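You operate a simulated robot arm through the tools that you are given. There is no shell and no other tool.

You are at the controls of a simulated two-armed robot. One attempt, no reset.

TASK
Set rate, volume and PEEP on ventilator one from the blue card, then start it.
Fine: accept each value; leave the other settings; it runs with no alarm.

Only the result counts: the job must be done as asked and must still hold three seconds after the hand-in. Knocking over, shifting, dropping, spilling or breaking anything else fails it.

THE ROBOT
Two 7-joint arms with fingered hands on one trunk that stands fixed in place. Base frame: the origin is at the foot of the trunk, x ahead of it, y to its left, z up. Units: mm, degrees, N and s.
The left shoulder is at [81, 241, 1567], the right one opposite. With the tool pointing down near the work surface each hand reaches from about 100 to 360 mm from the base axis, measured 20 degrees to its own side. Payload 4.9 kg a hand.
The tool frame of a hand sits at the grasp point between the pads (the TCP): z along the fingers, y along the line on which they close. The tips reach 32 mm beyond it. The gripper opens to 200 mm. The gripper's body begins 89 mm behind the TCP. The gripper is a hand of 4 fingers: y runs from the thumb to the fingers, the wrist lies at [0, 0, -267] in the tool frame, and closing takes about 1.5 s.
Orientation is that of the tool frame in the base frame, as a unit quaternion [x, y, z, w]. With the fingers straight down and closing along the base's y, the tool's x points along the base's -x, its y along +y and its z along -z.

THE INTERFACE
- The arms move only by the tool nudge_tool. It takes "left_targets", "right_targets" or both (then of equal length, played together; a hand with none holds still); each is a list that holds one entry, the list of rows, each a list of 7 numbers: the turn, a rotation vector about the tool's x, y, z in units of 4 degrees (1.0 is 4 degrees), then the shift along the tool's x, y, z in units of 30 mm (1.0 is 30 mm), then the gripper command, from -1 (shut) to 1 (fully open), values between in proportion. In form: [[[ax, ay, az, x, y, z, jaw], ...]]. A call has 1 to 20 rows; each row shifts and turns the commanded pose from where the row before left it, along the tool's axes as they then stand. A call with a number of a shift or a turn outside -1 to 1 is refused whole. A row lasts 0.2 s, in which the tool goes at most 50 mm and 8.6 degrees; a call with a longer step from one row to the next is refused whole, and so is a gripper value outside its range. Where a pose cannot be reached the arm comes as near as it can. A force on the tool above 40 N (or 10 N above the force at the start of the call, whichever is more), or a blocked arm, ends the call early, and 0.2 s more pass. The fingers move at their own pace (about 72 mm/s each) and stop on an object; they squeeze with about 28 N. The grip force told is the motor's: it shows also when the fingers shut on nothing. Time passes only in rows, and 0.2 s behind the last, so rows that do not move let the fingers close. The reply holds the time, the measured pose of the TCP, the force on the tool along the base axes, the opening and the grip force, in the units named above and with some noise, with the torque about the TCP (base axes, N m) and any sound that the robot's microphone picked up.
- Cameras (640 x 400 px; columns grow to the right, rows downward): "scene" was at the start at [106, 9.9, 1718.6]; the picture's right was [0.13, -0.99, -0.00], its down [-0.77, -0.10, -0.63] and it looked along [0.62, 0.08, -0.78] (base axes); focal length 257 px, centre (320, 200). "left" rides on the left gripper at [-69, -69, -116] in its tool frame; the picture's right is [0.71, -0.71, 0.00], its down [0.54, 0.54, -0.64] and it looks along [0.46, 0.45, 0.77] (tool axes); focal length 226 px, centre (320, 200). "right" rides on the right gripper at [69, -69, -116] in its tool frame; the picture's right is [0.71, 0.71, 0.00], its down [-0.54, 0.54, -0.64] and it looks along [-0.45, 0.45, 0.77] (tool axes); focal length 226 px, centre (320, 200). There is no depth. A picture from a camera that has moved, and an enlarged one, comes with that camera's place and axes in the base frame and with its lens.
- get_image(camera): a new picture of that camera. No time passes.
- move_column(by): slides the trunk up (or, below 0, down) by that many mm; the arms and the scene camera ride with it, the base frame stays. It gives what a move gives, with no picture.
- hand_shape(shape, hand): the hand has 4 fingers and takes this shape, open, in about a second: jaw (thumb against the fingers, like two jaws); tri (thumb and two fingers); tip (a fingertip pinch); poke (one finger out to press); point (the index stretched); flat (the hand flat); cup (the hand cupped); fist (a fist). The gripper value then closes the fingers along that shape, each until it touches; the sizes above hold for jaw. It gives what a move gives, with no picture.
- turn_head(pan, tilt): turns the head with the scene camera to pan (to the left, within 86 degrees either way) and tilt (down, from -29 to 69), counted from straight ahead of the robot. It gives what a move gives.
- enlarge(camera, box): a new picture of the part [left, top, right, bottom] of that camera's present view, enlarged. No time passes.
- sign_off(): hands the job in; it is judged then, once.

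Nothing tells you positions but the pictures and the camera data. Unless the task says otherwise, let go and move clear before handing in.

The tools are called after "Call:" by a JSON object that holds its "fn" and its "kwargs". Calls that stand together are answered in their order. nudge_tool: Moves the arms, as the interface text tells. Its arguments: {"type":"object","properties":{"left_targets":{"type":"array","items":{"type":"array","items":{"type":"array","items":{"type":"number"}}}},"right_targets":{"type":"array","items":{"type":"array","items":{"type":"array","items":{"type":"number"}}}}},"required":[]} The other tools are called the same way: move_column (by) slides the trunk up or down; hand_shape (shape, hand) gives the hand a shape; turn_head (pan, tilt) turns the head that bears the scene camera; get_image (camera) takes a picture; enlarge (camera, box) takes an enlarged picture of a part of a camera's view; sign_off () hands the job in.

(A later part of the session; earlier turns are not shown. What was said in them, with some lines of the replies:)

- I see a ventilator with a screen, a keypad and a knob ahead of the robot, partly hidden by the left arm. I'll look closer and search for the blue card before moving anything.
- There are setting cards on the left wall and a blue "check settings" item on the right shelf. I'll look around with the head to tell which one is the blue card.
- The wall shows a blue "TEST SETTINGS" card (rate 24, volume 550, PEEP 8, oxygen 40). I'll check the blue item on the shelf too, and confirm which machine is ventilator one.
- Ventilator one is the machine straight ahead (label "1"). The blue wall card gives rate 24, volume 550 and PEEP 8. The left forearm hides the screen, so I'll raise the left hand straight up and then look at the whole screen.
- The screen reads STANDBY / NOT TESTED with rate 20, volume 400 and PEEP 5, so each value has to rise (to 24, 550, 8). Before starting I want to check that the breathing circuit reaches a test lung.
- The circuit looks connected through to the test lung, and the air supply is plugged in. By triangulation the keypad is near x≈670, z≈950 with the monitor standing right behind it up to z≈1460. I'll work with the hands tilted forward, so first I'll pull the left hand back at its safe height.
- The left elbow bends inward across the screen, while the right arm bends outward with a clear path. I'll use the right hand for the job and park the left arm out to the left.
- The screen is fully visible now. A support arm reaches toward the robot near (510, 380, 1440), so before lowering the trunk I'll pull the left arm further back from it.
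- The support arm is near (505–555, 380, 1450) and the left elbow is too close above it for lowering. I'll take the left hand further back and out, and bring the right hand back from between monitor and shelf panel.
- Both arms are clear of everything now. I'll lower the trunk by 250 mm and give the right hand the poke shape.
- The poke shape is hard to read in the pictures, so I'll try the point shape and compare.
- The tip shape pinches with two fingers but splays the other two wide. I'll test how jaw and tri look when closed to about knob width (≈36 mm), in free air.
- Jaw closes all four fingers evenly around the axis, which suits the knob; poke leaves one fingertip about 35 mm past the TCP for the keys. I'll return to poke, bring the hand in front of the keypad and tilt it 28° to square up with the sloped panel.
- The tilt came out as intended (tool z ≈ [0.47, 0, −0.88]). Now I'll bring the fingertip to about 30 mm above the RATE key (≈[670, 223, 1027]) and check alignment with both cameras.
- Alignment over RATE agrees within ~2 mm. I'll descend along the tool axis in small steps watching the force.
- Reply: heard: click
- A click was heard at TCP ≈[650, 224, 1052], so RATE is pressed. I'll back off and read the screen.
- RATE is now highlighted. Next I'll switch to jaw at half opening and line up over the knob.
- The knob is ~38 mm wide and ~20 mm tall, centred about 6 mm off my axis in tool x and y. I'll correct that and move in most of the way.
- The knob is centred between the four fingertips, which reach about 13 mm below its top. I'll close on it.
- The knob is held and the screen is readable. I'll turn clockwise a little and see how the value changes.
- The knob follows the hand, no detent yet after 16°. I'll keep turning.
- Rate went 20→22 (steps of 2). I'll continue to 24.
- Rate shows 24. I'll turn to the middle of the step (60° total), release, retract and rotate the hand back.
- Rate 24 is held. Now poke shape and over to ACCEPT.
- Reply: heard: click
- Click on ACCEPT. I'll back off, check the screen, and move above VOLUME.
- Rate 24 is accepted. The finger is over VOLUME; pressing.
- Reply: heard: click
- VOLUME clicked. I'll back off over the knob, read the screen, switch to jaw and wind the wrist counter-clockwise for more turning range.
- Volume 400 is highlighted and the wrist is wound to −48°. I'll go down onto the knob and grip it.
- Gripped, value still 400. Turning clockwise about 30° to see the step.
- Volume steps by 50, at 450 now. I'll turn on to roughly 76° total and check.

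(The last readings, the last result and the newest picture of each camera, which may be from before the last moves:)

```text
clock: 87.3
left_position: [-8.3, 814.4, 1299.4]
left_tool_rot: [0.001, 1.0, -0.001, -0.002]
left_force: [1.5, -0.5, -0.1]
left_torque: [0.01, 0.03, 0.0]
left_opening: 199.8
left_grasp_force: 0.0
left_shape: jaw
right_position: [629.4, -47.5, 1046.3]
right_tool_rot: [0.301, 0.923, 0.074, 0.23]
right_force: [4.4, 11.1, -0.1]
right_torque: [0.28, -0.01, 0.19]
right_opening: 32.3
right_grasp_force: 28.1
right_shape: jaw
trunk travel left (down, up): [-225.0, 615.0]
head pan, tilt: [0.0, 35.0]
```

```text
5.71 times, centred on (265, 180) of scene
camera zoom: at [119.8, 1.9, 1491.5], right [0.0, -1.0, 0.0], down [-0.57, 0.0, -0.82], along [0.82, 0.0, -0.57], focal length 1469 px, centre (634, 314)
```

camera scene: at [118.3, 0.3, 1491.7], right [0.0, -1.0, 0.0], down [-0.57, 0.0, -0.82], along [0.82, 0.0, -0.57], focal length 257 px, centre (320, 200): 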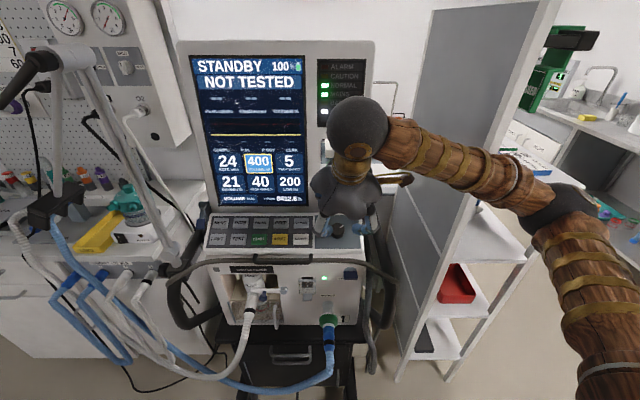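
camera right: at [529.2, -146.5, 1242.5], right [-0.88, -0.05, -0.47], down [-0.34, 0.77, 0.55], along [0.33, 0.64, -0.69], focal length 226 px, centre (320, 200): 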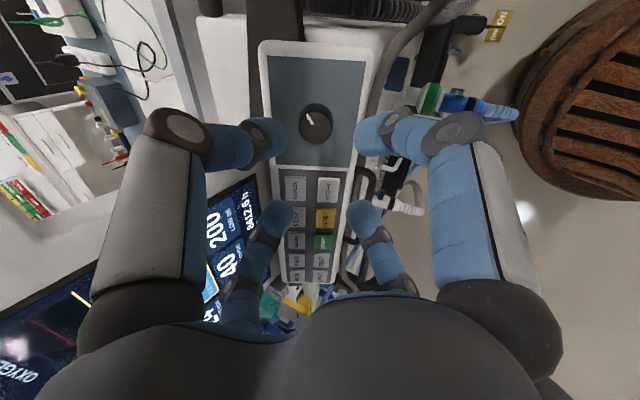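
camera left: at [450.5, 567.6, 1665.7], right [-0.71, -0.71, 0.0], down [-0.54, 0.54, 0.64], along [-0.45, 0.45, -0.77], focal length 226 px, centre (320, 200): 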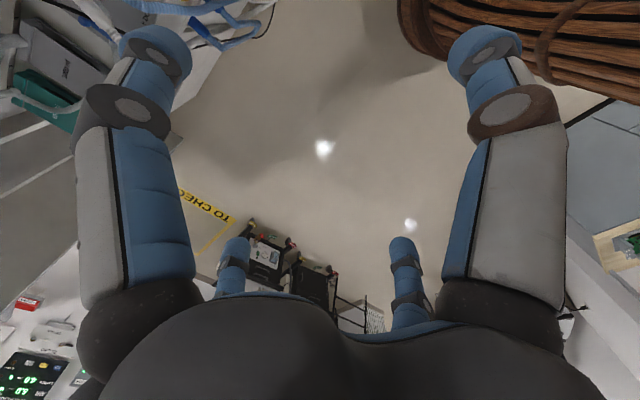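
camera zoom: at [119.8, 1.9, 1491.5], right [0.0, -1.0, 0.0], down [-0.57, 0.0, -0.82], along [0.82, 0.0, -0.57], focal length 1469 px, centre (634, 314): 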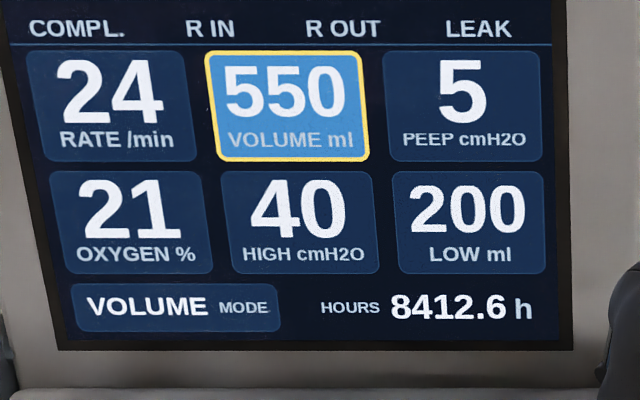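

Volume 550. I'll centre the step, release, retract and turn the hand back to neutral.

Call:
{"fn": "nudge_tool", "kwargs": {"right_targets": [[[0, 0, 1, 0, 0, 0, -1], [0, 0, 0.5, 0, 0, 0, -1], [0, 0, 0, 0, 0, 0, -0.3], [0, 0, 0, 0, 0, 0, -0.3], [0, 0, 0, 0, 0, 0, -0.3], [0, 0, 0, 0, 0, -0.5, -0.3], [0, 0, 0, 0, 0, -1, -0.3], [0, 0, 0, 0, 0, -1, -0.3], [0, 0, 0, 0, 0, -1, -0.3]]]}}

Call:
{"fn": "nudge_tool", "kwargs": {"right_targets": [[[0, 0, -1, 0, 0, 0, -0.3], [0, 0, -1, 0, 0, 0, -0.3], [0, 0, -1, 0, 0, 0, -0.3], [0, 0, -1, 0, 0, 0, -0.3], [0, 0, -1, 0, 0, 0, -0.3], [0, 0, -1, 0, 0, 0, -0.3], [0, 0, -1, 0, 0, 0, -0.3], [0, 0, -1, 0, 0, 0, -0.3], [0, 0, -1, 0, 0, 0, -0.3], [0, 0, -1, 0, 0, 0, -0.3], [0, 0, -0.5, 0, 0, 0, -0.3]]]}}

Call:
{"fn": "hand_shape", "kwargs": {"hand": "right", "shape": "poke"}}

Call:
{"fn": "enlarge", "kwargs": {"camera": "scene", "box": [215, 145, 315, 215]}}

```text
clock: 89.3
left_position: [-10.3, 814.2, 1299.6]
left_tool_rot: [0.0, 1.0, -0.001, 0.0]
left_force: [0.3, 0.3, -0.8]
left_torque: [-0.02, 0.01, -0.03]
left_opening: 199.9
left_grasp_force: 0.0
left_shape: jaw
right_position: [577.5, -48.4, 1141.9]
right_tool_rot: [0.348, 0.906, 0.086, 0.226]
right_force: [-0.4, 0.0, 0.9]
right_torque: [0.0, -0.03, -0.01]
right_opening: 69.9
right_grasp_force: 0.1
right_shape: jaw
trunk travel left (down, up): [-225.0, 615.0]
head pan, tilt: [0.0, 35.0]
```

```text
clock: 91.7
left_position: [-9.6, 812.9, 1299.7]
left_tool_rot: [0.0, 1.0, 0.0, 0.0]
left_force: [0.0, -0.1, 0.6]
left_torque: [0.0, 0.01, 0.02]
left_opening: 199.9
left_grasp_force: 0.2
left_shape: jaw
right_position: [579.4, -48.6, 1139.7]
right_tool_rot: [0.0, 0.97, -0.001, 0.242]
right_force: [-0.5, 0.3, 0.1]
right_torque: [-0.03, 0.06, 0.0]
right_opening: 69.6
right_grasp_force: 0.1
right_shape: jaw
trunk travel left (down, up): [-225.0, 615.0]
head pan, tilt: [0.0, 35.0]
```

```text
clock: 92.6
left_position: [-9.2, 813.1, 1299.9]
left_tool_rot: [0.0, 1.0, 0.0, 0.0]
left_force: [-0.5, 0.1, 0.6]
left_torque: [0.01, 0.05, -0.01]
left_opening: 200.0
left_grasp_force: 0.0
left_shape: jaw
right_position: [580.9, -47.8, 1138.9]
right_tool_rot: [0.0, 0.97, 0.0, 0.242]
right_force: [-0.2, 0.2, 0.4]
right_torque: [-0.02, 0.0, -0.02]
right_opening: 0.1
right_grasp_force: 0.0
right_shape: poke
trunk travel left (down, up): [-225.0, 615.0]
head pan, tilt: [0.0, 35.0]
```

```text
5.71 times, centred on (265, 180) of scene
camera zoom: at [118.3, 0.3, 1491.7], right [0.0, -1.0, 0.0], down [-0.57, 0.0, -0.82], along [0.82, 0.0, -0.57], focal length 1469 px, centre (634, 314)
```

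zoom: 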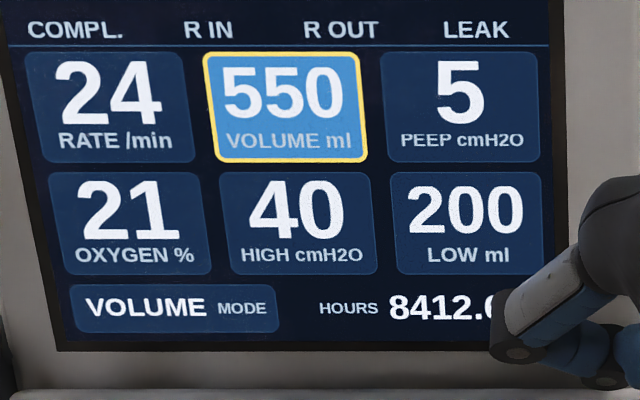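

Volume 550 held. Same path to ACCEPT as before.

Call:
{"fn": "nudge_tool", "kwargs": {"right_targets": [[[0, 0, 0, 0.22, 0.86, 0, 1], [0, 0, 0, 0.22, 0.86, 0, 1], [0, 0, 0, 0.22, 0.86, 0.2, 1], [0, 0, 0, 0.21, 0.85, 0.5, 1], [0, 0, 0, 0, 0, 0.9, 1], [0, 0, 0, 0, 0, 0.9, 1], [0, 0, 0, 0, 0, 0.5, 1], [0, 0, 0, 0, 0, 0, 1]]]}}

Call:
{"fn": "enlarge", "kwargs": {"camera": "right", "box": [240, 90, 400, 220]}}

```text
clock: 94.4
left_position: [-9.8, 811.3, 1301.1]
left_tool_rot: [0.0, 1.0, 0.0, 0.001]
left_force: [-0.1, -0.4, 0.9]
left_torque: [0.04, -0.04, 0.01]
left_opening: 199.7
left_grasp_force: 0.1
left_shape: jaw
right_position: [598.8, 53.9, 1047.4]
right_tool_rot: [0.001, 0.97, 0.0, 0.242]
right_force: [-0.3, 0.3, 0.2]
right_torque: [0.03, 0.01, 0.02]
right_opening: 0.0
right_grasp_force: 0.1
right_shape: poke
trunk travel left (down, up): [-225.0, 615.0]
head pan, tilt: [0.0, 35.0]
```

```text
3.08 times, centred on (320, 155) of right
camera zoom: at [484.1, -15.3, 1118.8], right [-0.62, 0.71, -0.33], down [0.18, 0.54, 0.82], along [0.76, 0.45, -0.46], focal length 696 px, centre (320, 338)
```

zoom: 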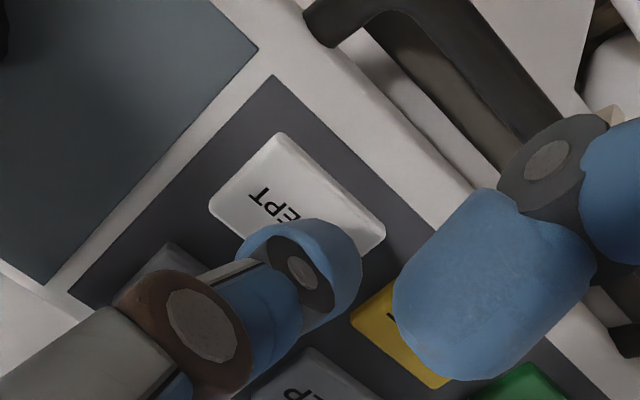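

Call:
{"fn": "nudge_tool", "kwargs": {"right_targets": [[[0, 0, 0, 0, 0, 0.3, 1], [0, 0, 0, 0, 0, 0.2, 1], [0, 0, 0, 0, 0, 0.1, 1], [0, 0, 0, 0, 0, 0.08, 1], [0, 0, 0, 0, 0, 0, 1]]]}}

```text
clock: 95.6
left_position: [-10.0, 813.1, 1301.1]
left_tool_rot: [0.0, 1.0, 0.0, 0.0]
left_force: [-0.8, -0.3, -0.1]
left_torque: [-0.05, 0.01, -0.02]
left_opening: 199.9
left_grasp_force: 0.1
left_shape: jaw
right_position: [608.4, 53.9, 1029.7]
right_tool_rot: [0.0, 0.97, -0.001, 0.242]
right_force: [-0.1, -0.7, 2.1]
right_torque: [0.02, -0.03, -0.01]
right_opening: 0.0
right_grasp_force: 0.1
right_shape: poke
trunk travel left (down, up): [-225.0, 615.0]
head pan, tilt: [0.0, 35.0]
heard: click
```

ACCEPT clicked. Back off, check the screen, and move above PEEP.

Call:
{"fn": "nudge_tool", "kwargs": {"right_targets": [[[0, 0, 0, 0, 0, -0.5, 1], [0, 0, 0, 0, 0, -0.8, 1]]]}}

Call:
{"fn": "enlarge", "kwargs": {"camera": "scene", "box": [215, 145, 315, 215]}}

Call:
{"fn": "nudge_tool", "kwargs": {"right_targets": [[[0, 0, 0, -0.52, 0.63, 0, 1], [0, 0, 0, -0.52, 0.63, 0, 1], [0, 0, 0, -0.52, 0.62, 0.3, 1], [0, 0, 0, 0, 0, 0.4, 1]]]}}

Call:
{"fn": "enlarge", "kwargs": {"camera": "right", "box": [240, 90, 400, 220]}}

Call:
{"fn": "enlarge", "kwargs": {"camera": "scene", "box": [175, 40, 375, 220]}}

```text
clock: 96.2
left_position: [-10.4, 813.9, 1300.4]
left_tool_rot: [0.001, 1.0, 0.001, 0.0]
left_force: [-0.7, 0.3, 0.4]
left_torque: [0.0, 0.0, 0.0]
left_opening: 199.9
left_grasp_force: 0.1
left_shape: jaw
right_position: [588.9, 54.7, 1064.7]
right_tool_rot: [0.0, 0.97, 0.0, 0.242]
right_force: [0.0, 0.1, 0.7]
right_torque: [0.04, -0.03, -0.03]
right_opening: 0.0
right_grasp_force: 0.0
right_shape: poke
trunk travel left (down, up): [-225.0, 615.0]
head pan, tilt: [0.0, 35.0]
```

```text
5.71 times, centred on (265, 180) of scene
camera zoom: at [117.2, 0.6, 1491.7], right [0.0, -1.0, 0.0], down [-0.57, 0.0, -0.82], along [0.82, 0.0, -0.57], focal length 1469 px, centre (634, 314)
```

zoom: 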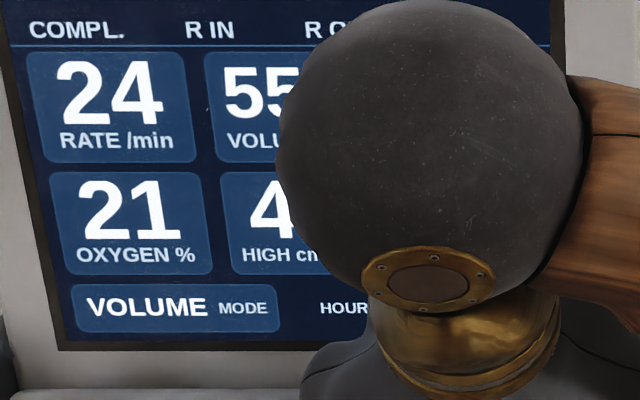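

```text
clock: 97.2
left_position: [-10.2, 812.4, 1300.8]
left_tool_rot: [-0.001, 1.0, 0.0, 0.0]
left_force: [-0.2, -0.2, -0.1]
left_torque: [0.03, -0.02, 0.06]
left_opening: 199.8
left_grasp_force: 0.2
left_shape: jaw
right_position: [641.0, 110.9, 1067.9]
right_tool_rot: [0.0, 0.97, 0.0, 0.242]
right_force: [0.6, 0.2, 0.2]
right_torque: [0.03, 0.01, 0.03]
right_opening: 0.0
right_grasp_force: 0.0
right_shape: poke
trunk travel left (down, up): [-225.0, 615.0]
head pan, tilt: [0.0, 35.0]
```

```text
3.08 times, centred on (320, 155) of right
camera zoom: at [526.8, 41.3, 1139.1], right [-0.62, 0.71, -0.33], down [0.18, 0.54, 0.82], along [0.76, 0.45, -0.46], focal length 696 px, centre (320, 338)
```

zoom: 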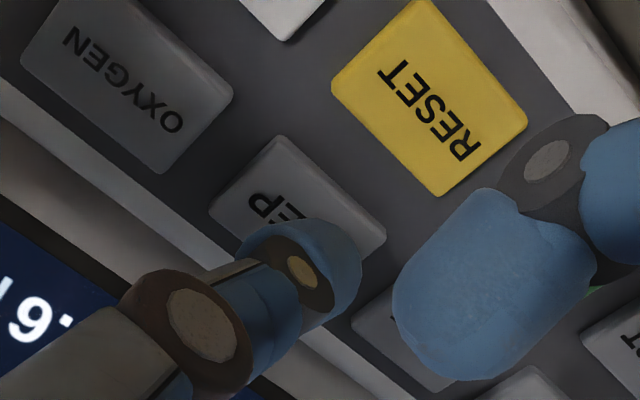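

```text
2.22 times, centred on (275, 130) of scene
camera zoom: at [118.4, -0.1, 1491.7], right [0.0, -1.0, 0.0], down [-0.57, 0.0, -0.82], along [0.82, 0.0, -0.57], focal length 571 px, centre (420, 356)
```

zoom: 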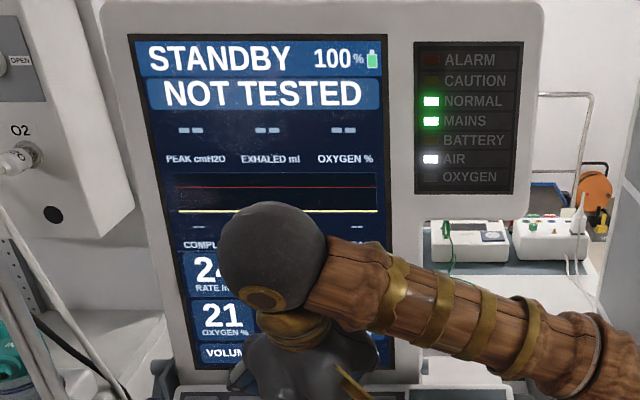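

Volume is no longer highlighted (accepted), and the finger is over PEEP. Pressing.

Call:
{"fn": "nudge_tool", "kwargs": {"right_targets": [[[0, 0, 0, 0, 0, 0.3, 1], [0, 0, 0, 0, 0, 0.2, 1], [0, 0, 0, 0, 0, 0.1, 1], [0, 0, 0, 0, 0, 0, 1]]]}}

```text
clock: 98.2
left_position: [-9.1, 813.7, 1301.5]
left_tool_rot: [0.0, 1.0, 0.0, 0.0]
left_force: [-0.4, 0.3, -0.3]
left_torque: [-0.01, 0.0, -0.02]
left_opening: 199.8
left_grasp_force: 0.1
left_shape: jaw
right_position: [649.1, 110.4, 1053.0]
right_tool_rot: [0.0, 0.97, -0.001, 0.243]
right_force: [0.2, 0.2, 2.4]
right_torque: [-0.04, -0.05, -0.04]
right_opening: 0.2
right_grasp_force: 0.0
right_shape: poke
trunk travel left (down, up): [-225.0, 615.0]
head pan, tilt: [0.0, 35.0]
heard: click
```

Call:
{"fn": "nudge_tool", "kwargs": {"right_targets": [[[0, 0, 0, 0, 0, -0.5, 1], [0, 0, 0, 0, 0, -1, 1], [0, 0, 0, 0, 0, -1, 1], [0, 0, 0, 0.12, -0.89, -1, 1], [0, 0, 0, 0.12, -0.89, -0.1, 1], [0, 0, 0, 0.12, -0.89, 0, 1], [0, 0, 0, 0.12, -0.89, 0, 1], [0, 0, 0, 0.12, -0.88, 0, 1], [0, 0, 0, 0.1, -0.88, 0, 1], [0, 0, 0, 0, 0, 0, 1]]]}}

Call:
{"fn": "hand_shape", "kwargs": {"hand": "right", "shape": "jaw"}}

Call:
{"fn": "nudge_tool", "kwargs": {"right_targets": [[[0, 0, -1, 0, 0, 0, -0.3], [0, 0, -1, 0, 0, 0, -0.3], [0, 0, -1, 0, 0, 0, -0.3], [0, 0, -1, 0, 0, 0, -0.3], [0, 0, -1, 0, 0, 0, -0.3], [0, 0, -1, 0, 0, 0, -0.3], [0, 0, -1, 0, 0, 0, -0.3], [0, 0, -1, 0, 0, 0, -0.3], [0, 0, -1, 0, 0, 0, -0.3], [0, 0, -1, 0, 0, 0, -0.3], [0, 0, -1, 0, 0, 0, -0.3], [0, 0, -1, 0, 0, 0, -0.3], [0, 0, 0, 0, 0, 0, -0.3]]]}}

Call:
{"fn": "get_image", "kwargs": {"camera": "right"}}

Call:
{"fn": "enlarge", "kwargs": {"camera": "scene", "box": [215, 145, 315, 215]}}

```text
clock: 100.4
left_position: [-9.3, 813.6, 1299.8]
left_tool_rot: [0.0, 1.0, 0.0, -0.001]
left_force: [-0.8, 0.6, 0.0]
left_torque: [-0.08, 0.04, 0.03]
left_opening: 199.8
left_grasp_force: 0.1
left_shape: jaw
right_position: [580.3, -48.5, 1137.2]
right_tool_rot: [0.0, 0.971, 0.0, 0.24]
right_force: [0.1, -0.5, -0.8]
right_torque: [-0.02, -0.02, -0.01]
right_opening: 0.2
right_grasp_force: 0.1
right_shape: poke
trunk travel left (down, up): [-225.0, 615.0]
head pan, tilt: [0.0, 35.0]
```

```text
clock: 101.3
left_position: [-9.6, 812.2, 1300.3]
left_tool_rot: [0.0, 1.0, 0.0, 0.0]
left_force: [-0.7, -0.2, 0.2]
left_torque: [-0.03, -0.01, 0.01]
left_opening: 200.1
left_grasp_force: 0.0
left_shape: jaw
right_position: [580.2, -48.8, 1137.8]
right_tool_rot: [0.0, 0.97, 0.0, 0.241]
right_force: [0.0, 0.3, -0.5]
right_torque: [-0.02, -0.01, 0.04]
right_opening: 200.0
right_grasp_force: 0.1
right_shape: jaw
trunk travel left (down, up): [-225.0, 615.0]
head pan, tilt: [0.0, 35.0]
```

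```text
clock: 104.1
left_position: [-10.3, 813.3, 1299.7]
left_tool_rot: [0.001, 1.0, 0.0, 0.0]
left_force: [-0.4, -1.1, 0.1]
left_torque: [0.0, -0.04, 0.04]
left_opening: 199.9
left_grasp_force: 0.1
left_shape: jaw
right_position: [578.8, -49.2, 1137.3]
right_tool_rot: [-0.394, 0.887, -0.099, 0.221]
right_force: [0.0, 0.3, -0.6]
right_torque: [-0.02, 0.0, 0.03]
right_opening: 70.5
right_grasp_force: 0.0
right_shape: jaw
trunk travel left (down, up): [-225.0, 615.0]
head pan, tilt: [0.0, 35.0]
```

```text
taken
camera right: at [530.5, -146.6, 1242.8], right [-0.88, -0.05, -0.47], down [-0.34, 0.77, 0.55], along [0.33, 0.64, -0.69], focal length 226 px, centre (320, 200)
```

right: 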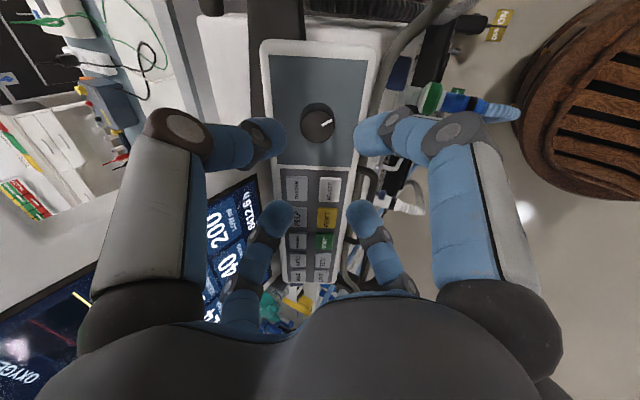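

```text
5.71 times, centred on (265, 180) of scene
camera zoom: at [118.3, 0.3, 1491.7], right [0.0, -1.0, 0.0], down [-0.57, 0.0, -0.82], along [0.82, 0.0, -0.57], focal length 1469 px, centre (634, 314)
```

zoom: 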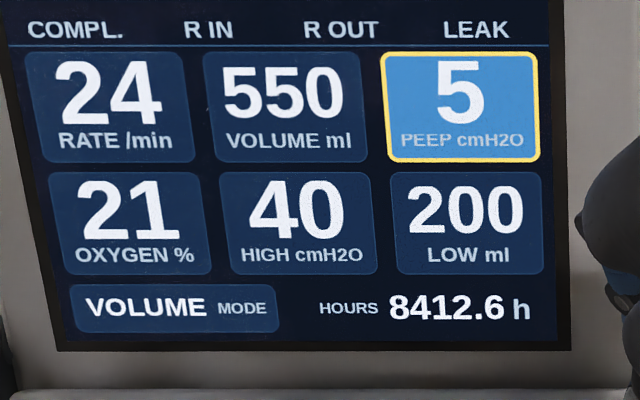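

PEEP 5 is highlighted. Down onto the knob, grip, and turn about 76°.

Call:
{"fn": "nudge_tool", "kwargs": {"right_targets": [[[0, 0, 0, -0.03, -0.03, 0.9, -0.3], [0, 0, 0, 0, 0, 0.9, -0.3], [0, 0, 0, 0, 0, 0.8, -0.3], [0, 0, 0, 0, 0, 0.5, -0.3], [0, 0, 0, 0, 0, 0.33, -0.3], [0, 0, 0, 0, 0, 0, -1], [0, 0, 0, 0, 0, 0, -1], [0, 0, 0, 0, 0, 0, -1], [0, 0, 0, 0, 0, 0, -1]]]}}

Call:
{"fn": "nudge_tool", "kwargs": {"right_targets": [[[0, 0, 1, 0, 0, 0, -1], [0, 0, 1, 0, 0, 0, -1], [0, 0, 1, 0, 0, 0, -1], [0, 0, 1, 0, 0, 0, -1], [0, 0, 1, 0, 0, 0, -1], [0, 0, 1, 0, 0, 0, -1], [0, 0, 1, 0, 0, 0, -1]]]}}

Call:
{"fn": "enlarge", "kwargs": {"camera": "scene", "box": [215, 145, 315, 215]}}

Call:
{"fn": "enlarge", "kwargs": {"camera": "right", "box": [240, 100, 400, 240]}}

```text
clock: 106.1
left_position: [-9.4, 813.8, 1300.9]
left_tool_rot: [-0.001, 1.0, -0.001, 0.0]
left_force: [0.0, 0.2, 0.4]
left_torque: [0.0, 0.0, -0.01]
left_opening: 200.2
left_grasp_force: 0.1
left_shape: jaw
right_position: [630.1, -49.4, 1047.1]
right_tool_rot: [-0.394, 0.887, -0.099, 0.22]
right_force: [1.2, -0.2, -0.8]
right_torque: [0.01, 0.01, -0.01]
right_opening: 32.2
right_grasp_force: 28.7
right_shape: jaw
trunk travel left (down, up): [-225.0, 615.0]
head pan, tilt: [0.0, 35.0]
```

```text
clock: 107.7
left_position: [-10.1, 813.5, 1300.9]
left_tool_rot: [0.001, 1.0, 0.0, 0.0]
left_force: [-0.5, -0.2, -0.4]
left_torque: [-0.01, 0.02, -0.02]
left_opening: 199.8
left_grasp_force: 0.1
left_shape: jaw
right_position: [629.1, -49.4, 1047.1]
right_tool_rot: [-0.168, 0.956, -0.043, 0.237]
right_force: [0.6, 1.3, -0.4]
right_torque: [-0.02, 0.11, 0.05]
right_opening: 32.5
right_grasp_force: 27.9
right_shape: jaw
trunk travel left (down, up): [-225.0, 615.0]
head pan, tilt: [0.0, 35.0]
```

```text
5.71 times, centred on (265, 180) of scene
camera zoom: at [118.9, 0.4, 1491.6], right [0.0, -1.0, 0.0], down [-0.57, 0.0, -0.82], along [0.82, 0.0, -0.57], focal length 1469 px, centre (634, 314)
```

zoom: 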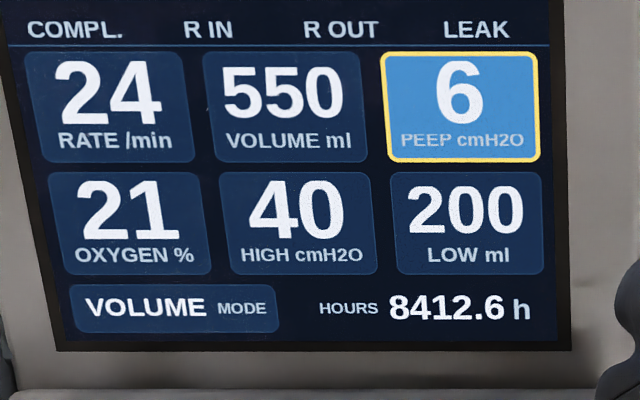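

```text
2.86 times, centred on (320, 170) of right
camera zoom: at [539.4, -137.6, 1130.5], right [-0.8, 0.42, -0.42], down [-0.01, 0.69, 0.72], along [0.6, 0.58, -0.55], focal length 646 px, centre (320, 286)
```

zoom: 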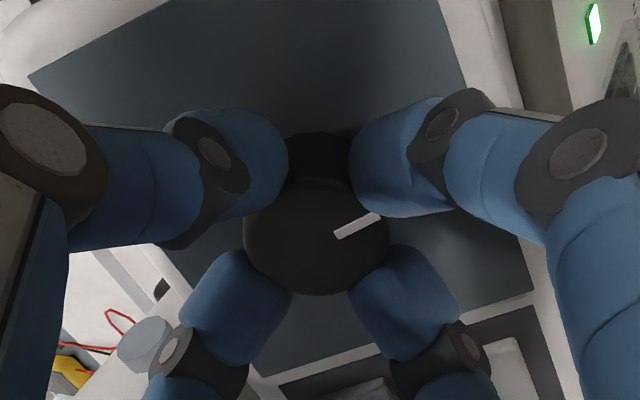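

PEEP is at 6; two more steps of 30° each. I'll turn another 56° and check.

Call:
{"fn": "nudge_tool", "kwargs": {"right_targets": [[[0, 0, 1, 0, 0, 0, -1], [0, 0, 1, 0, 0, 0, -1], [0, 0, 1, 0, 0, 0, -1], [0, 0, 1, 0, 0, 0, -1], [0, 0, 1, 0, 0, 0, -1], [0, 0, 1, 0, 0, 0, -1], [0, 0, 1, 0, 0, 0, -1], [0, 0, 1, 0, 0, 0, -1], [0, 0, 1, 0, 0, 0, -1], [0, 0, 1, 0, 0, 0, -1], [0, 0, 1, 0, 0, 0, -1], [0, 0, 1, 0, 0, 0, -1], [0, 0, 1, 0, 0, 0, -1], [0, 0, 1, 0, 0, 0, -1]]]}}

Call:
{"fn": "enlarge", "kwargs": {"camera": "scene", "box": [215, 145, 315, 215]}}

```text
clock: 110.7
left_position: [-8.5, 813.7, 1300.0]
left_tool_rot: [0.0, 1.0, 0.0, -0.001]
left_force: [0.1, -0.3, 0.5]
left_torque: [0.0, -0.01, -0.03]
left_opening: 200.0
left_grasp_force: 0.0
left_shape: jaw
right_position: [629.5, -49.1, 1046.3]
right_tool_rot: [0.3, 0.923, 0.074, 0.23]
right_force: [2.0, 6.5, 0.7]
right_torque: [0.15, 0.09, 0.12]
right_opening: 32.3
right_grasp_force: 27.7
right_shape: jaw
trunk travel left (down, up): [-225.0, 615.0]
head pan, tilt: [0.0, 35.0]
```

```text
5.71 times, centred on (265, 180) of scene
camera zoom: at [119.2, 1.1, 1491.6], right [0.0, -1.0, 0.0], down [-0.57, 0.0, -0.82], along [0.82, 0.0, -0.57], focal length 1469 px, centre (634, 314)
```

zoom: 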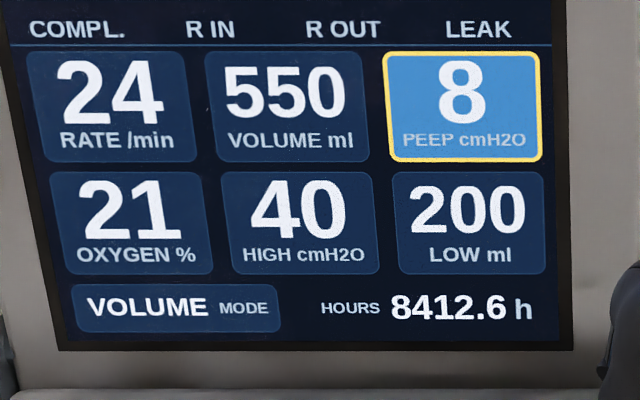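

PEEP 8. Centre the step, release, retract, turn back and go to poke.

Call:
{"fn": "nudge_tool", "kwargs": {"right_targets": [[[0, 0, 1, 0, 0, 0, -1], [0, 0, 0.5, 0, 0, 0, -1], [0, 0, 0, 0, 0, 0, -0.3], [0, 0, 0, 0, 0, 0, -0.3], [0, 0, 0, 0, 0, 0, -0.3], [0, 0, 0, 0, 0, -0.5, -0.3], [0, 0, 0, 0, 0, -1, -0.3], [0, 0, 0, 0, 0, -1, -0.3], [0, 0, 0, 0, 0, -1, -0.3]]]}}

Call:
{"fn": "nudge_tool", "kwargs": {"right_targets": [[[0, 0, -1, 0, 0, 0, -0.3], [0, 0, -1, 0, 0, 0, -0.3], [0, 0, -1, 0, 0, 0, -0.3], [0, 0, -1, 0, 0, 0, -0.3], [0, 0, -1, 0, 0, 0, -0.3], [0, 0, -1, 0, 0, 0, -0.3], [0, 0, -1, 0, 0, 0, -0.3], [0, 0, -1, 0, 0, 0, -0.3], [0, 0, -1, 0, 0, 0, -0.3], [0, 0, -1, 0, 0, 0, -0.3], [0, 0, -0.5, 0, 0, 0, -0.3], [0, 0, 0, 0, 0, 0, -0.3]]]}}

Call:
{"fn": "hand_shape", "kwargs": {"hand": "right", "shape": "poke"}}

Call:
{"fn": "nudge_tool", "kwargs": {"right_targets": [[[0, 0, 0, 0.22, 0.86, 0, 1], [0, 0, 0, 0.22, 0.86, 0, 1], [0, 0, 0, 0.22, 0.86, 0.2, 1], [0, 0, 0, 0.21, 0.85, 0.5, 1], [0, 0, 0, 0, 0, 0.9, 1], [0, 0, 0, 0, 0, 0.9, 1], [0, 0, 0, 0, 0, 0.5, 1], [0, 0, 0, 0, 0, 0, 1]]]}}

Call:
{"fn": "enlarge", "kwargs": {"camera": "right", "box": [240, 90, 400, 220]}}

```text
clock: 112.7
left_position: [-10.3, 813.3, 1300.5]
left_tool_rot: [0.0, 1.0, 0.0, 0.0]
left_force: [-0.7, 0.3, 0.0]
left_torque: [0.0, -0.06, 0.03]
left_opening: 199.6
left_grasp_force: 0.1
left_shape: jaw
right_position: [578.7, -48.9, 1142.0]
right_tool_rot: [0.349, 0.905, 0.086, 0.226]
right_force: [0.3, 0.1, 0.3]
right_torque: [-0.02, 0.0, 0.02]
right_opening: 69.6
right_grasp_force: 0.3
right_shape: jaw
trunk travel left (down, up): [-225.0, 615.0]
head pan, tilt: [0.0, 35.0]
```

```text
clock: 115.3
left_position: [-9.3, 812.6, 1300.0]
left_tool_rot: [0.0, 1.0, 0.001, 0.001]
left_force: [-0.2, -0.1, -0.5]
left_torque: [-0.01, -0.01, -0.02]
left_opening: 199.9
left_grasp_force: 0.0
left_shape: jaw
right_position: [579.9, -48.5, 1140.4]
right_tool_rot: [0.0, 0.97, 0.001, 0.242]
right_force: [0.0, 1.4, 0.5]
right_torque: [0.02, 0.01, -0.03]
right_opening: 70.2
right_grasp_force: 0.1
right_shape: jaw
trunk travel left (down, up): [-225.0, 615.0]
head pan, tilt: [0.0, 35.0]
```

```text
clock: 116.2
left_position: [-9.5, 812.7, 1300.1]
left_tool_rot: [0.0, 1.0, 0.0, 0.0]
left_force: [0.6, -0.2, -0.4]
left_torque: [0.02, 0.01, -0.02]
left_opening: 199.8
left_grasp_force: 0.0
left_shape: jaw
right_position: [579.3, -50.4, 1139.6]
right_tool_rot: [0.0, 0.97, 0.001, 0.242]
right_force: [-0.1, 0.0, 0.3]
right_torque: [0.02, 0.01, 0.03]
right_opening: 0.0
right_grasp_force: 0.0
right_shape: poke
trunk travel left (down, up): [-225.0, 615.0]
head pan, tilt: [0.0, 35.0]
```

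```text
clock: 118.0
left_position: [-11.0, 811.8, 1300.0]
left_tool_rot: [0.0, 1.0, 0.0, -0.001]
left_force: [-0.2, -0.2, 0.1]
left_torque: [0.01, -0.04, 0.03]
left_opening: 199.8
left_grasp_force: 0.1
left_shape: jaw
right_position: [598.6, 53.7, 1047.4]
right_tool_rot: [-0.001, 0.97, 0.0, 0.243]
right_force: [-0.3, 0.1, 0.1]
right_torque: [-0.01, 0.01, -0.01]
right_opening: 0.1
right_grasp_force: 0.0
right_shape: poke
trunk travel left (down, up): [-225.0, 615.0]
head pan, tilt: [0.0, 35.0]
```

```text
3.08 times, centred on (320, 155) of right
camera zoom: at [484.6, -15.7, 1118.2], right [-0.62, 0.71, -0.33], down [0.18, 0.54, 0.82], along [0.76, 0.45, -0.46], focal length 696 px, centre (320, 338)
```

zoom: 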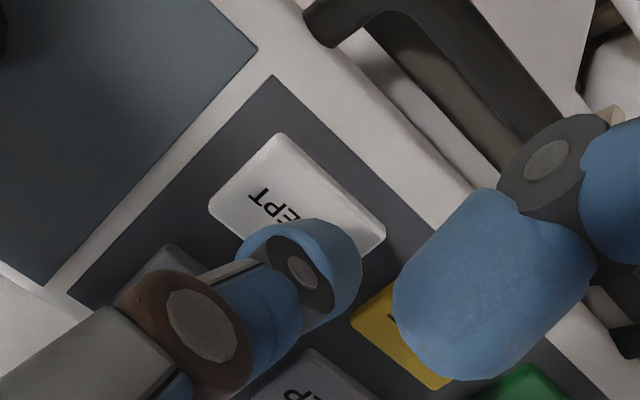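

Over ACCEPT with the same alignment; pressing it, then backing right off to see the whole screen before starting.

Call:
{"fn": "nudge_tool", "kwargs": {"right_targets": [[[0, 0, 0, 0, 0, 0.3, 1], [0, 0, 0, 0, 0, 0.2, 1], [0, 0, 0, 0, 0, 0.1, 1], [0, 0, 0, 0, 0, 0.08, 1], [0, 0, 0, 0, 0, 0, 1]]]}}

Call:
{"fn": "nudge_tool", "kwargs": {"right_targets": [[[0, 0, 0, 0, 0, -0.5, 1], [0, 0, 0, 0, 0, -1, 1], [0, 0, 0, 0, -0.9, -1, 1], [0, 0, 0, 0, -0.9, -0.5, 1], [0, 0, 0, 0, -0.9, 0, 1], [0, 0, 0, 0, -0.9, 0, 1]]]}}

Call:
{"fn": "enlarge", "kwargs": {"camera": "scene", "box": [175, 40, 375, 220]}}

Call:
{"fn": "get_image", "kwargs": {"camera": "scene"}}

```text
clock: 119.2
left_position: [-9.7, 814.0, 1300.9]
left_tool_rot: [0.0, 1.0, 0.0, 0.001]
left_force: [0.8, -0.6, 0.6]
left_torque: [-0.02, -0.01, -0.03]
left_opening: 200.0
left_grasp_force: 0.1
left_shape: jaw
right_position: [608.8, 54.1, 1029.7]
right_tool_rot: [0.0, 0.97, 0.0, 0.242]
right_force: [-1.0, 0.0, 3.1]
right_torque: [-0.02, -0.02, 0.02]
right_opening: 0.0
right_grasp_force: 0.1
right_shape: poke
trunk travel left (down, up): [-225.0, 615.0]
head pan, tilt: [0.0, 35.0]
heard: click
```

```text
clock: 120.6
left_position: [-10.5, 810.1, 1301.5]
left_tool_rot: [0.0, 1.0, 0.001, 0.0]
left_force: [-0.5, -0.2, -0.7]
left_torque: [0.04, -0.01, -0.02]
left_opening: 199.9
left_grasp_force: 0.1
left_shape: jaw
right_position: [565.7, -55.6, 1111.2]
right_tool_rot: [0.0, 0.971, 0.001, 0.241]
right_force: [0.3, 1.1, 0.5]
right_torque: [0.04, 0.01, 0.0]
right_opening: 0.0
right_grasp_force: 0.0
right_shape: poke
trunk travel left (down, up): [-225.0, 615.0]
head pan, tilt: [0.0, 35.0]
```

```text
2.22 times, centred on (275, 130) of scene
camera zoom: at [117.9, -1.5, 1491.7], right [0.0, -1.0, 0.0], down [-0.57, 0.0, -0.82], along [0.82, 0.0, -0.57], focal length 571 px, centre (420, 356)
```

zoom: 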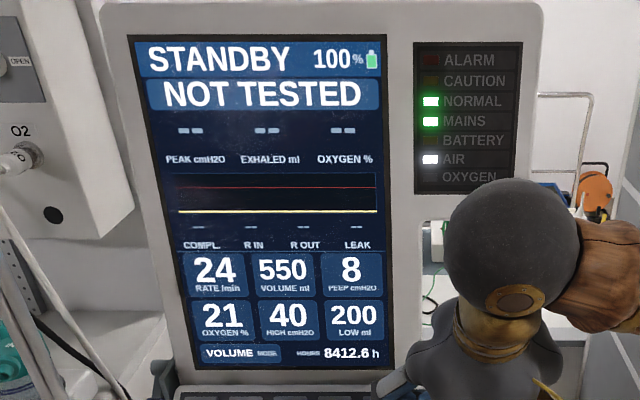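

```text
taken
camera scene: at [117.9, -1.5, 1491.7], right [0.0, -1.0, 0.0], down [-0.57, 0.0, -0.82], along [0.82, 0.0, -0.57], focal length 257 px, centre (320, 200)
```

scene: 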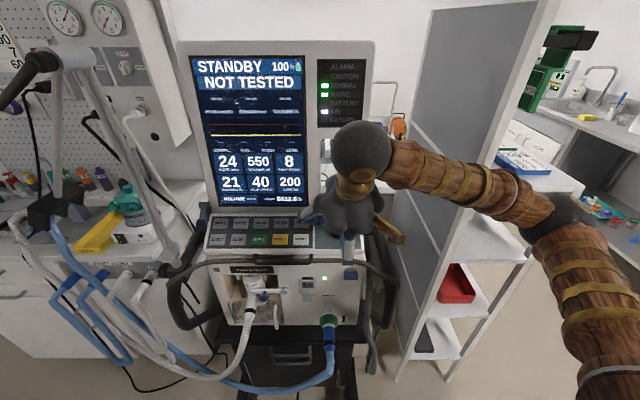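

All three values are set and accepted: 24 / 550 / 8, others unchanged. Now over to START.

Call:
{"fn": "nudge_tool", "kwargs": {"right_targets": [[[0, 0, 0, 0, 0.925, 0, 1], [0, 0, 0, 0, 0.925, 0, 1], [0, 0, 0, 0, 0.925, 0, 1], [0, 0, 0, 0, 0.925, 0, 1], [0, 0, 0, 0, 0.925, 0, 1], [0, 0, 0, 0, 0.925, 0, 1], [0, 0, 0, 0, 0.925, 0, 1], [0, 0, 0, 0, 0.925, 0.4, 1], [0, 0, 0, 0, 0, 0.9, 1], [0, 0, 0, 0, 0, 0.8, 1], [0, 0, 0, 0, 0, 0.3, 1], [0, 0, 0, 0, 0, 0, 1]]]}}

Call:
{"fn": "enlarge", "kwargs": {"camera": "right", "box": [240, 90, 400, 220]}}

```text
clock: 123.2
left_position: [-10.0, 812.4, 1301.2]
left_tool_rot: [0.0, 1.0, -0.001, 0.0]
left_force: [0.1, -0.6, 0.3]
left_torque: [-0.01, -0.02, 0.02]
left_opening: 199.9
left_grasp_force: 0.1
left_shape: jaw
right_position: [601.2, 168.7, 1046.0]
right_tool_rot: [0.0, 0.97, 0.0, 0.242]
right_force: [-0.8, -1.1, -0.3]
right_torque: [0.0, -0.01, -0.01]
right_opening: 0.1
right_grasp_force: 0.0
right_shape: poke
trunk travel left (down, up): [-225.0, 615.0]
head pan, tilt: [0.0, 35.0]
```

```text
3.08 times, centred on (320, 155) of right
camera zoom: at [486.4, 99.3, 1116.4], right [-0.62, 0.71, -0.33], down [0.18, 0.54, 0.82], along [0.76, 0.45, -0.46], focal length 696 px, centre (320, 338)
```

zoom: 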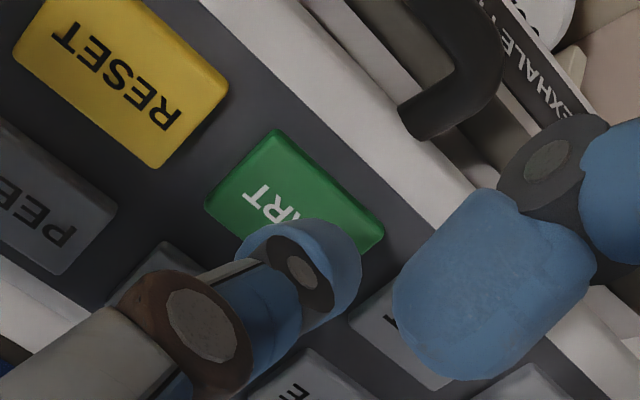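

Well aligned on START. Pressing.

Call:
{"fn": "nudge_tool", "kwargs": {"right_targets": [[[0, 0, 0, 0, 0, 0.3, 1], [0, 0, 0, 0, 0, 0.2, 1], [0, 0, 0, 0, 0, 0.1, 1], [0, 0, 0, 0, 0, 0, 1]]]}}

Call:
{"fn": "enlarge", "kwargs": {"camera": "scene", "box": [175, 40, 375, 220]}}

```text
clock: 124.2
left_position: [-9.6, 813.4, 1300.8]
left_tool_rot: [0.0, 1.0, 0.0, 0.0]
left_force: [0.1, 0.5, 0.3]
left_torque: [0.03, 0.01, -0.01]
left_opening: 199.8
left_grasp_force: 0.0
left_shape: jaw
right_position: [608.4, 168.6, 1031.0]
right_tool_rot: [0.0, 0.97, 0.0, 0.242]
right_force: [-1.5, -0.7, 1.8]
right_torque: [-0.03, -0.02, 0.01]
right_opening: 0.0
right_grasp_force: 0.1
right_shape: poke
trunk travel left (down, up): [-225.0, 615.0]
head pan, tilt: [0.0, 35.0]
heard: click
```

```text
2.22 times, centred on (275, 130) of scene
camera zoom: at [118.0, 0.2, 1491.7], right [0.0, -1.0, 0.0], down [-0.57, 0.0, -0.82], along [0.82, 0.0, -0.57], focal length 571 px, centre (420, 356)
```

zoom: 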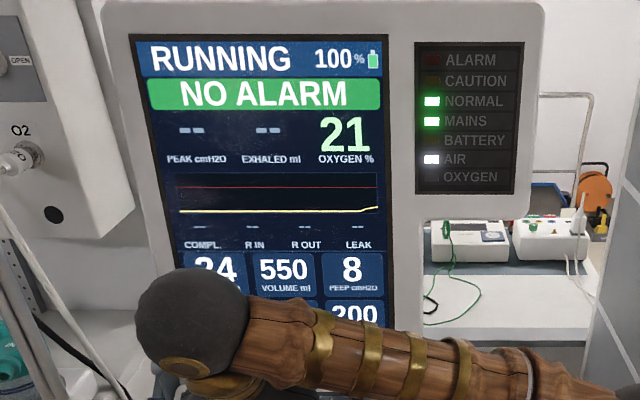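

RUNNING, NO ALARM. I'll back the hand clear and watch a few breaths.

Call:
{"fn": "nudge_tool", "kwargs": {"right_targets": [[[0, 0, 0, 0, 0, -0.5, 1], [0, 0, 0, 0, 0, -1, 1], [0, 0, 0, 0, 0, -1, 1], [0, 0, 0, 0, -0.9, -1, 1], [0, 0, 0, 0, -0.9, 0, 1], [0, 0, 0, 0, -0.9, 0, 1], [0, 0, 0, 0, -0.9, 0, 1], [0, 0, 0, 0, -0.9, 0, 1], [0, 0, 0, 0, -0.9, 0, 1], [0, 0, 0, 0, -0.9, 0, 1], [0, 0, 0, 0, -0.9, 0, 1], [0, 0, 0, 0, 0, 0, 1], [0, 0, 0, 0, 0, 0, 1], [0, 0, 0, 0, 0, 0, 1], [0, 0, 0, 0, 0, 0, 1]]]}}

Call:
{"fn": "enlarge", "kwargs": {"camera": "scene", "box": [175, 40, 375, 220]}}

Call:
{"fn": "nudge_tool", "kwargs": {"right_targets": [[[0, 0, 0, 0, 0, 0, 1], [0, 0, 0, 0, 0, 0, 1], [0, 0, 0, 0, 0, 0, 1], [0, 0, 0, 0, 0, 0, 1], [0, 0, 0, 0, 0, 0, 1], [0, 0, 0, 0, 0, 0, 1], [0, 0, 0, 0, 0, 0, 1], [0, 0, 0, 0, 0, 0, 1], [0, 0, 0, 0, 0, 0, 1], [0, 0, 0, 0, 0, 0, 1], [0, 0, 0, 0, 0, 0, 1], [0, 0, 0, 0, 0, 0, 1], [0, 0, 0, 0, 0, 0, 1], [0, 0, 0, 0, 0, 0, 1], [0, 0, 0, 0, 0, 0, 1], [0, 0, 0, 0, 0, 0, 1], [0, 0, 0, 0, 0, 0, 1], [0, 0, 0, 0, 0, 0, 1], [0, 0, 0, 0, 0, 0, 1], [0, 0, 0, 0, 0, 0, 1]]]}}

Call:
{"fn": "enlarge", "kwargs": {"camera": "scene", "box": [175, 40, 375, 220]}}

```text
clock: 127.4
left_position: [-10.2, 813.3, 1301.0]
left_tool_rot: [0.0, 1.0, 0.0, 0.0]
left_force: [-0.4, 0.6, -0.1]
left_torque: [-0.01, -0.01, 0.01]
left_opening: 199.9
left_grasp_force: 0.1
left_shape: jaw
right_position: [560.2, -47.1, 1121.7]
right_tool_rot: [0.0, 0.97, 0.0, 0.241]
right_force: [0.3, 0.6, -0.3]
right_torque: [0.02, 0.0, 0.02]
right_opening: 0.0
right_grasp_force: 0.0
right_shape: poke
trunk travel left (down, up): [-225.0, 615.0]
head pan, tilt: [0.0, 35.0]
```

```text
2.22 times, centred on (275, 130) of scene
camera zoom: at [118.3, 0.7, 1491.6], right [0.0, -1.0, 0.0], down [-0.57, 0.0, -0.82], along [0.82, 0.0, -0.57], focal length 571 px, centre (420, 356)
```

zoom: 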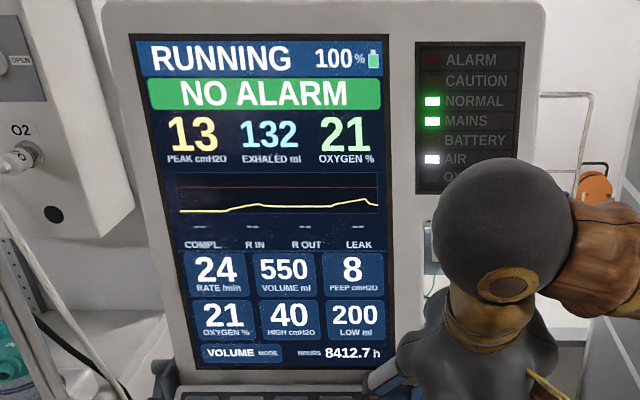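

```text
clock: 131.6
left_position: [-9.5, 811.7, 1299.0]
left_tool_rot: [0.0, 1.0, 0.0, 0.0]
left_force: [-0.8, 0.5, 0.9]
left_torque: [-0.01, 0.04, 0.03]
left_opening: 200.1
left_grasp_force: 0.1
left_shape: jaw
right_position: [559.6, -47.8, 1124.0]
right_tool_rot: [-0.001, 0.97, 0.0, 0.242]
right_force: [-0.3, 0.1, 0.0]
right_torque: [-0.02, 0.01, 0.0]
right_opening: 0.1
right_grasp_force: 0.1
right_shape: poke
trunk travel left (down, up): [-225.0, 615.0]
head pan, tilt: [0.0, 35.0]
```

```text
2.22 times, centred on (275, 130) of scene
camera zoom: at [118.2, 0.3, 1491.7], right [0.0, -1.0, 0.0], down [-0.57, 0.0, -0.82], along [0.82, 0.0, -0.57], focal length 571 px, centre (420, 356)
```

zoom: 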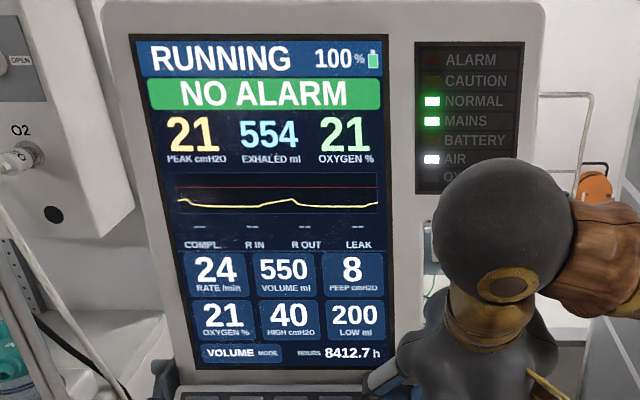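

Peak 21, exhaled 554 ml, no alarm. I'll draw the hand a little further back, wait longer and check once more.

Call:
{"fn": "nudge_tool", "kwargs": {"right_targets": [[[0, 0, 0, 0, 0, -0.7, 1], [0, 0, 0, 0, 0, -0.7, 1], [0, 0, 0, 0, 0, 0, 1], [0, 0, 0, 0, 0, 0, 1], [0, 0, 0, 0, 0, 0, 1], [0, 0, 0, 0, 0, 0, 1], [0, 0, 0, 0, 0, 0, 1], [0, 0, 0, 0, 0, 0, 1], [0, 0, 0, 0, 0, 0, 1], [0, 0, 0, 0, 0, 0, 1], [0, 0, 0, 0, 0, 0, 1], [0, 0, 0, 0, 0, 0, 1], [0, 0, 0, 0, 0, 0, 1], [0, 0, 0, 0, 0, 0, 1], [0, 0, 0, 0, 0, 0, 1], [0, 0, 0, 0, 0, 0, 1], [0, 0, 0, 0, 0, 0, 1], [0, 0, 0, 0, 0, 0, 1], [0, 0, 0, 0, 0, 0, 1], [0, 0, 0, 0, 0, 0, 1]]]}}

Call:
{"fn": "get_image", "kwargs": {"camera": "scene"}}

Call:
{"fn": "enlarge", "kwargs": {"camera": "scene", "box": [175, 40, 375, 220]}}

```text
clock: 135.8
left_position: [-9.1, 812.6, 1300.3]
left_tool_rot: [0.001, 1.0, 0.0, 0.0]
left_force: [-0.5, 0.4, -0.1]
left_torque: [-0.02, -0.01, 0.01]
left_opening: 199.8
left_grasp_force: 0.1
left_shape: jaw
right_position: [542.1, -47.6, 1160.7]
right_tool_rot: [0.0, 0.97, 0.0, 0.242]
right_force: [-0.2, 0.3, 0.0]
right_torque: [-0.04, 0.01, 0.0]
right_opening: 0.0
right_grasp_force: 0.1
right_shape: poke
trunk travel left (down, up): [-225.0, 615.0]
head pan, tilt: [0.0, 35.0]
```

```text
taken
camera scene: at [118.2, 0.3, 1491.7], right [0.0, -1.0, 0.0], down [-0.57, 0.0, -0.82], along [0.82, 0.0, -0.57], focal length 257 px, centre (320, 200)
```

scene: 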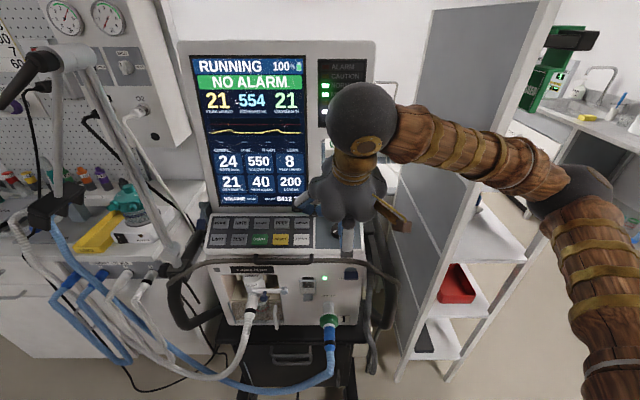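

```text
2.22 times, centred on (275, 130) of scene
camera zoom: at [118.2, 0.3, 1491.7], right [0.0, -1.0, 0.0], down [-0.57, 0.0, -0.82], along [0.82, 0.0, -0.57], focal length 571 px, centre (420, 356)
```

zoom: 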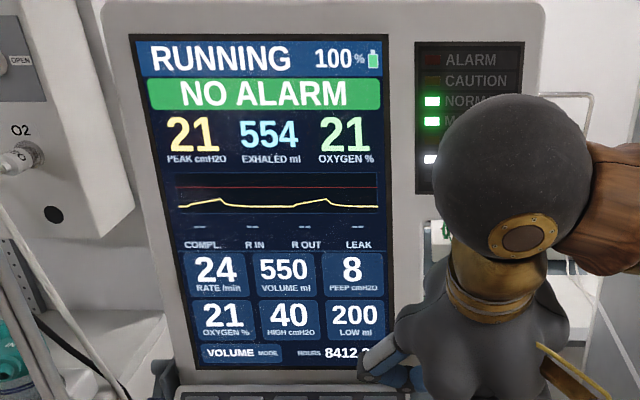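

Ventilator one is running with rate 24, volume 550 and PEEP 8, no alarm, and the other settings are unchanged. The hands are clear, so I'm handing in.

Call:
{"fn": "sign_off", "kwargs": {}}

```text
The job is handed in.
```

Ventilator one is running with no alarm, set from the blue wall card: rate 24, volume 550 ml and PEEP 8. Each value was accepted before I moved to the next. Oxygen (21%), the high (40) and low (200) limits and volume mode still show what they did at the start.

I watched it for about 11 seconds before handing in. It settled at a peak pressure of 21 and an exhaled volume of 554 ml, with "NO ALARM" showing throughout. No force readings or pictures suggested that anything else was touched or moved.

- **Which card:** I used the wall card headed "TEST SETTINGS", which lists PEEP. A blue "CHECK SETTINGS" block on the right-hand shelf gives rate 14 and volume 500, and I saw no PEEP on it, so I left it alone.
- **No self-test:** the ventilator read "NOT TESTED" in standby. I didn't run its test, since you didn't ask for it and it started without one.
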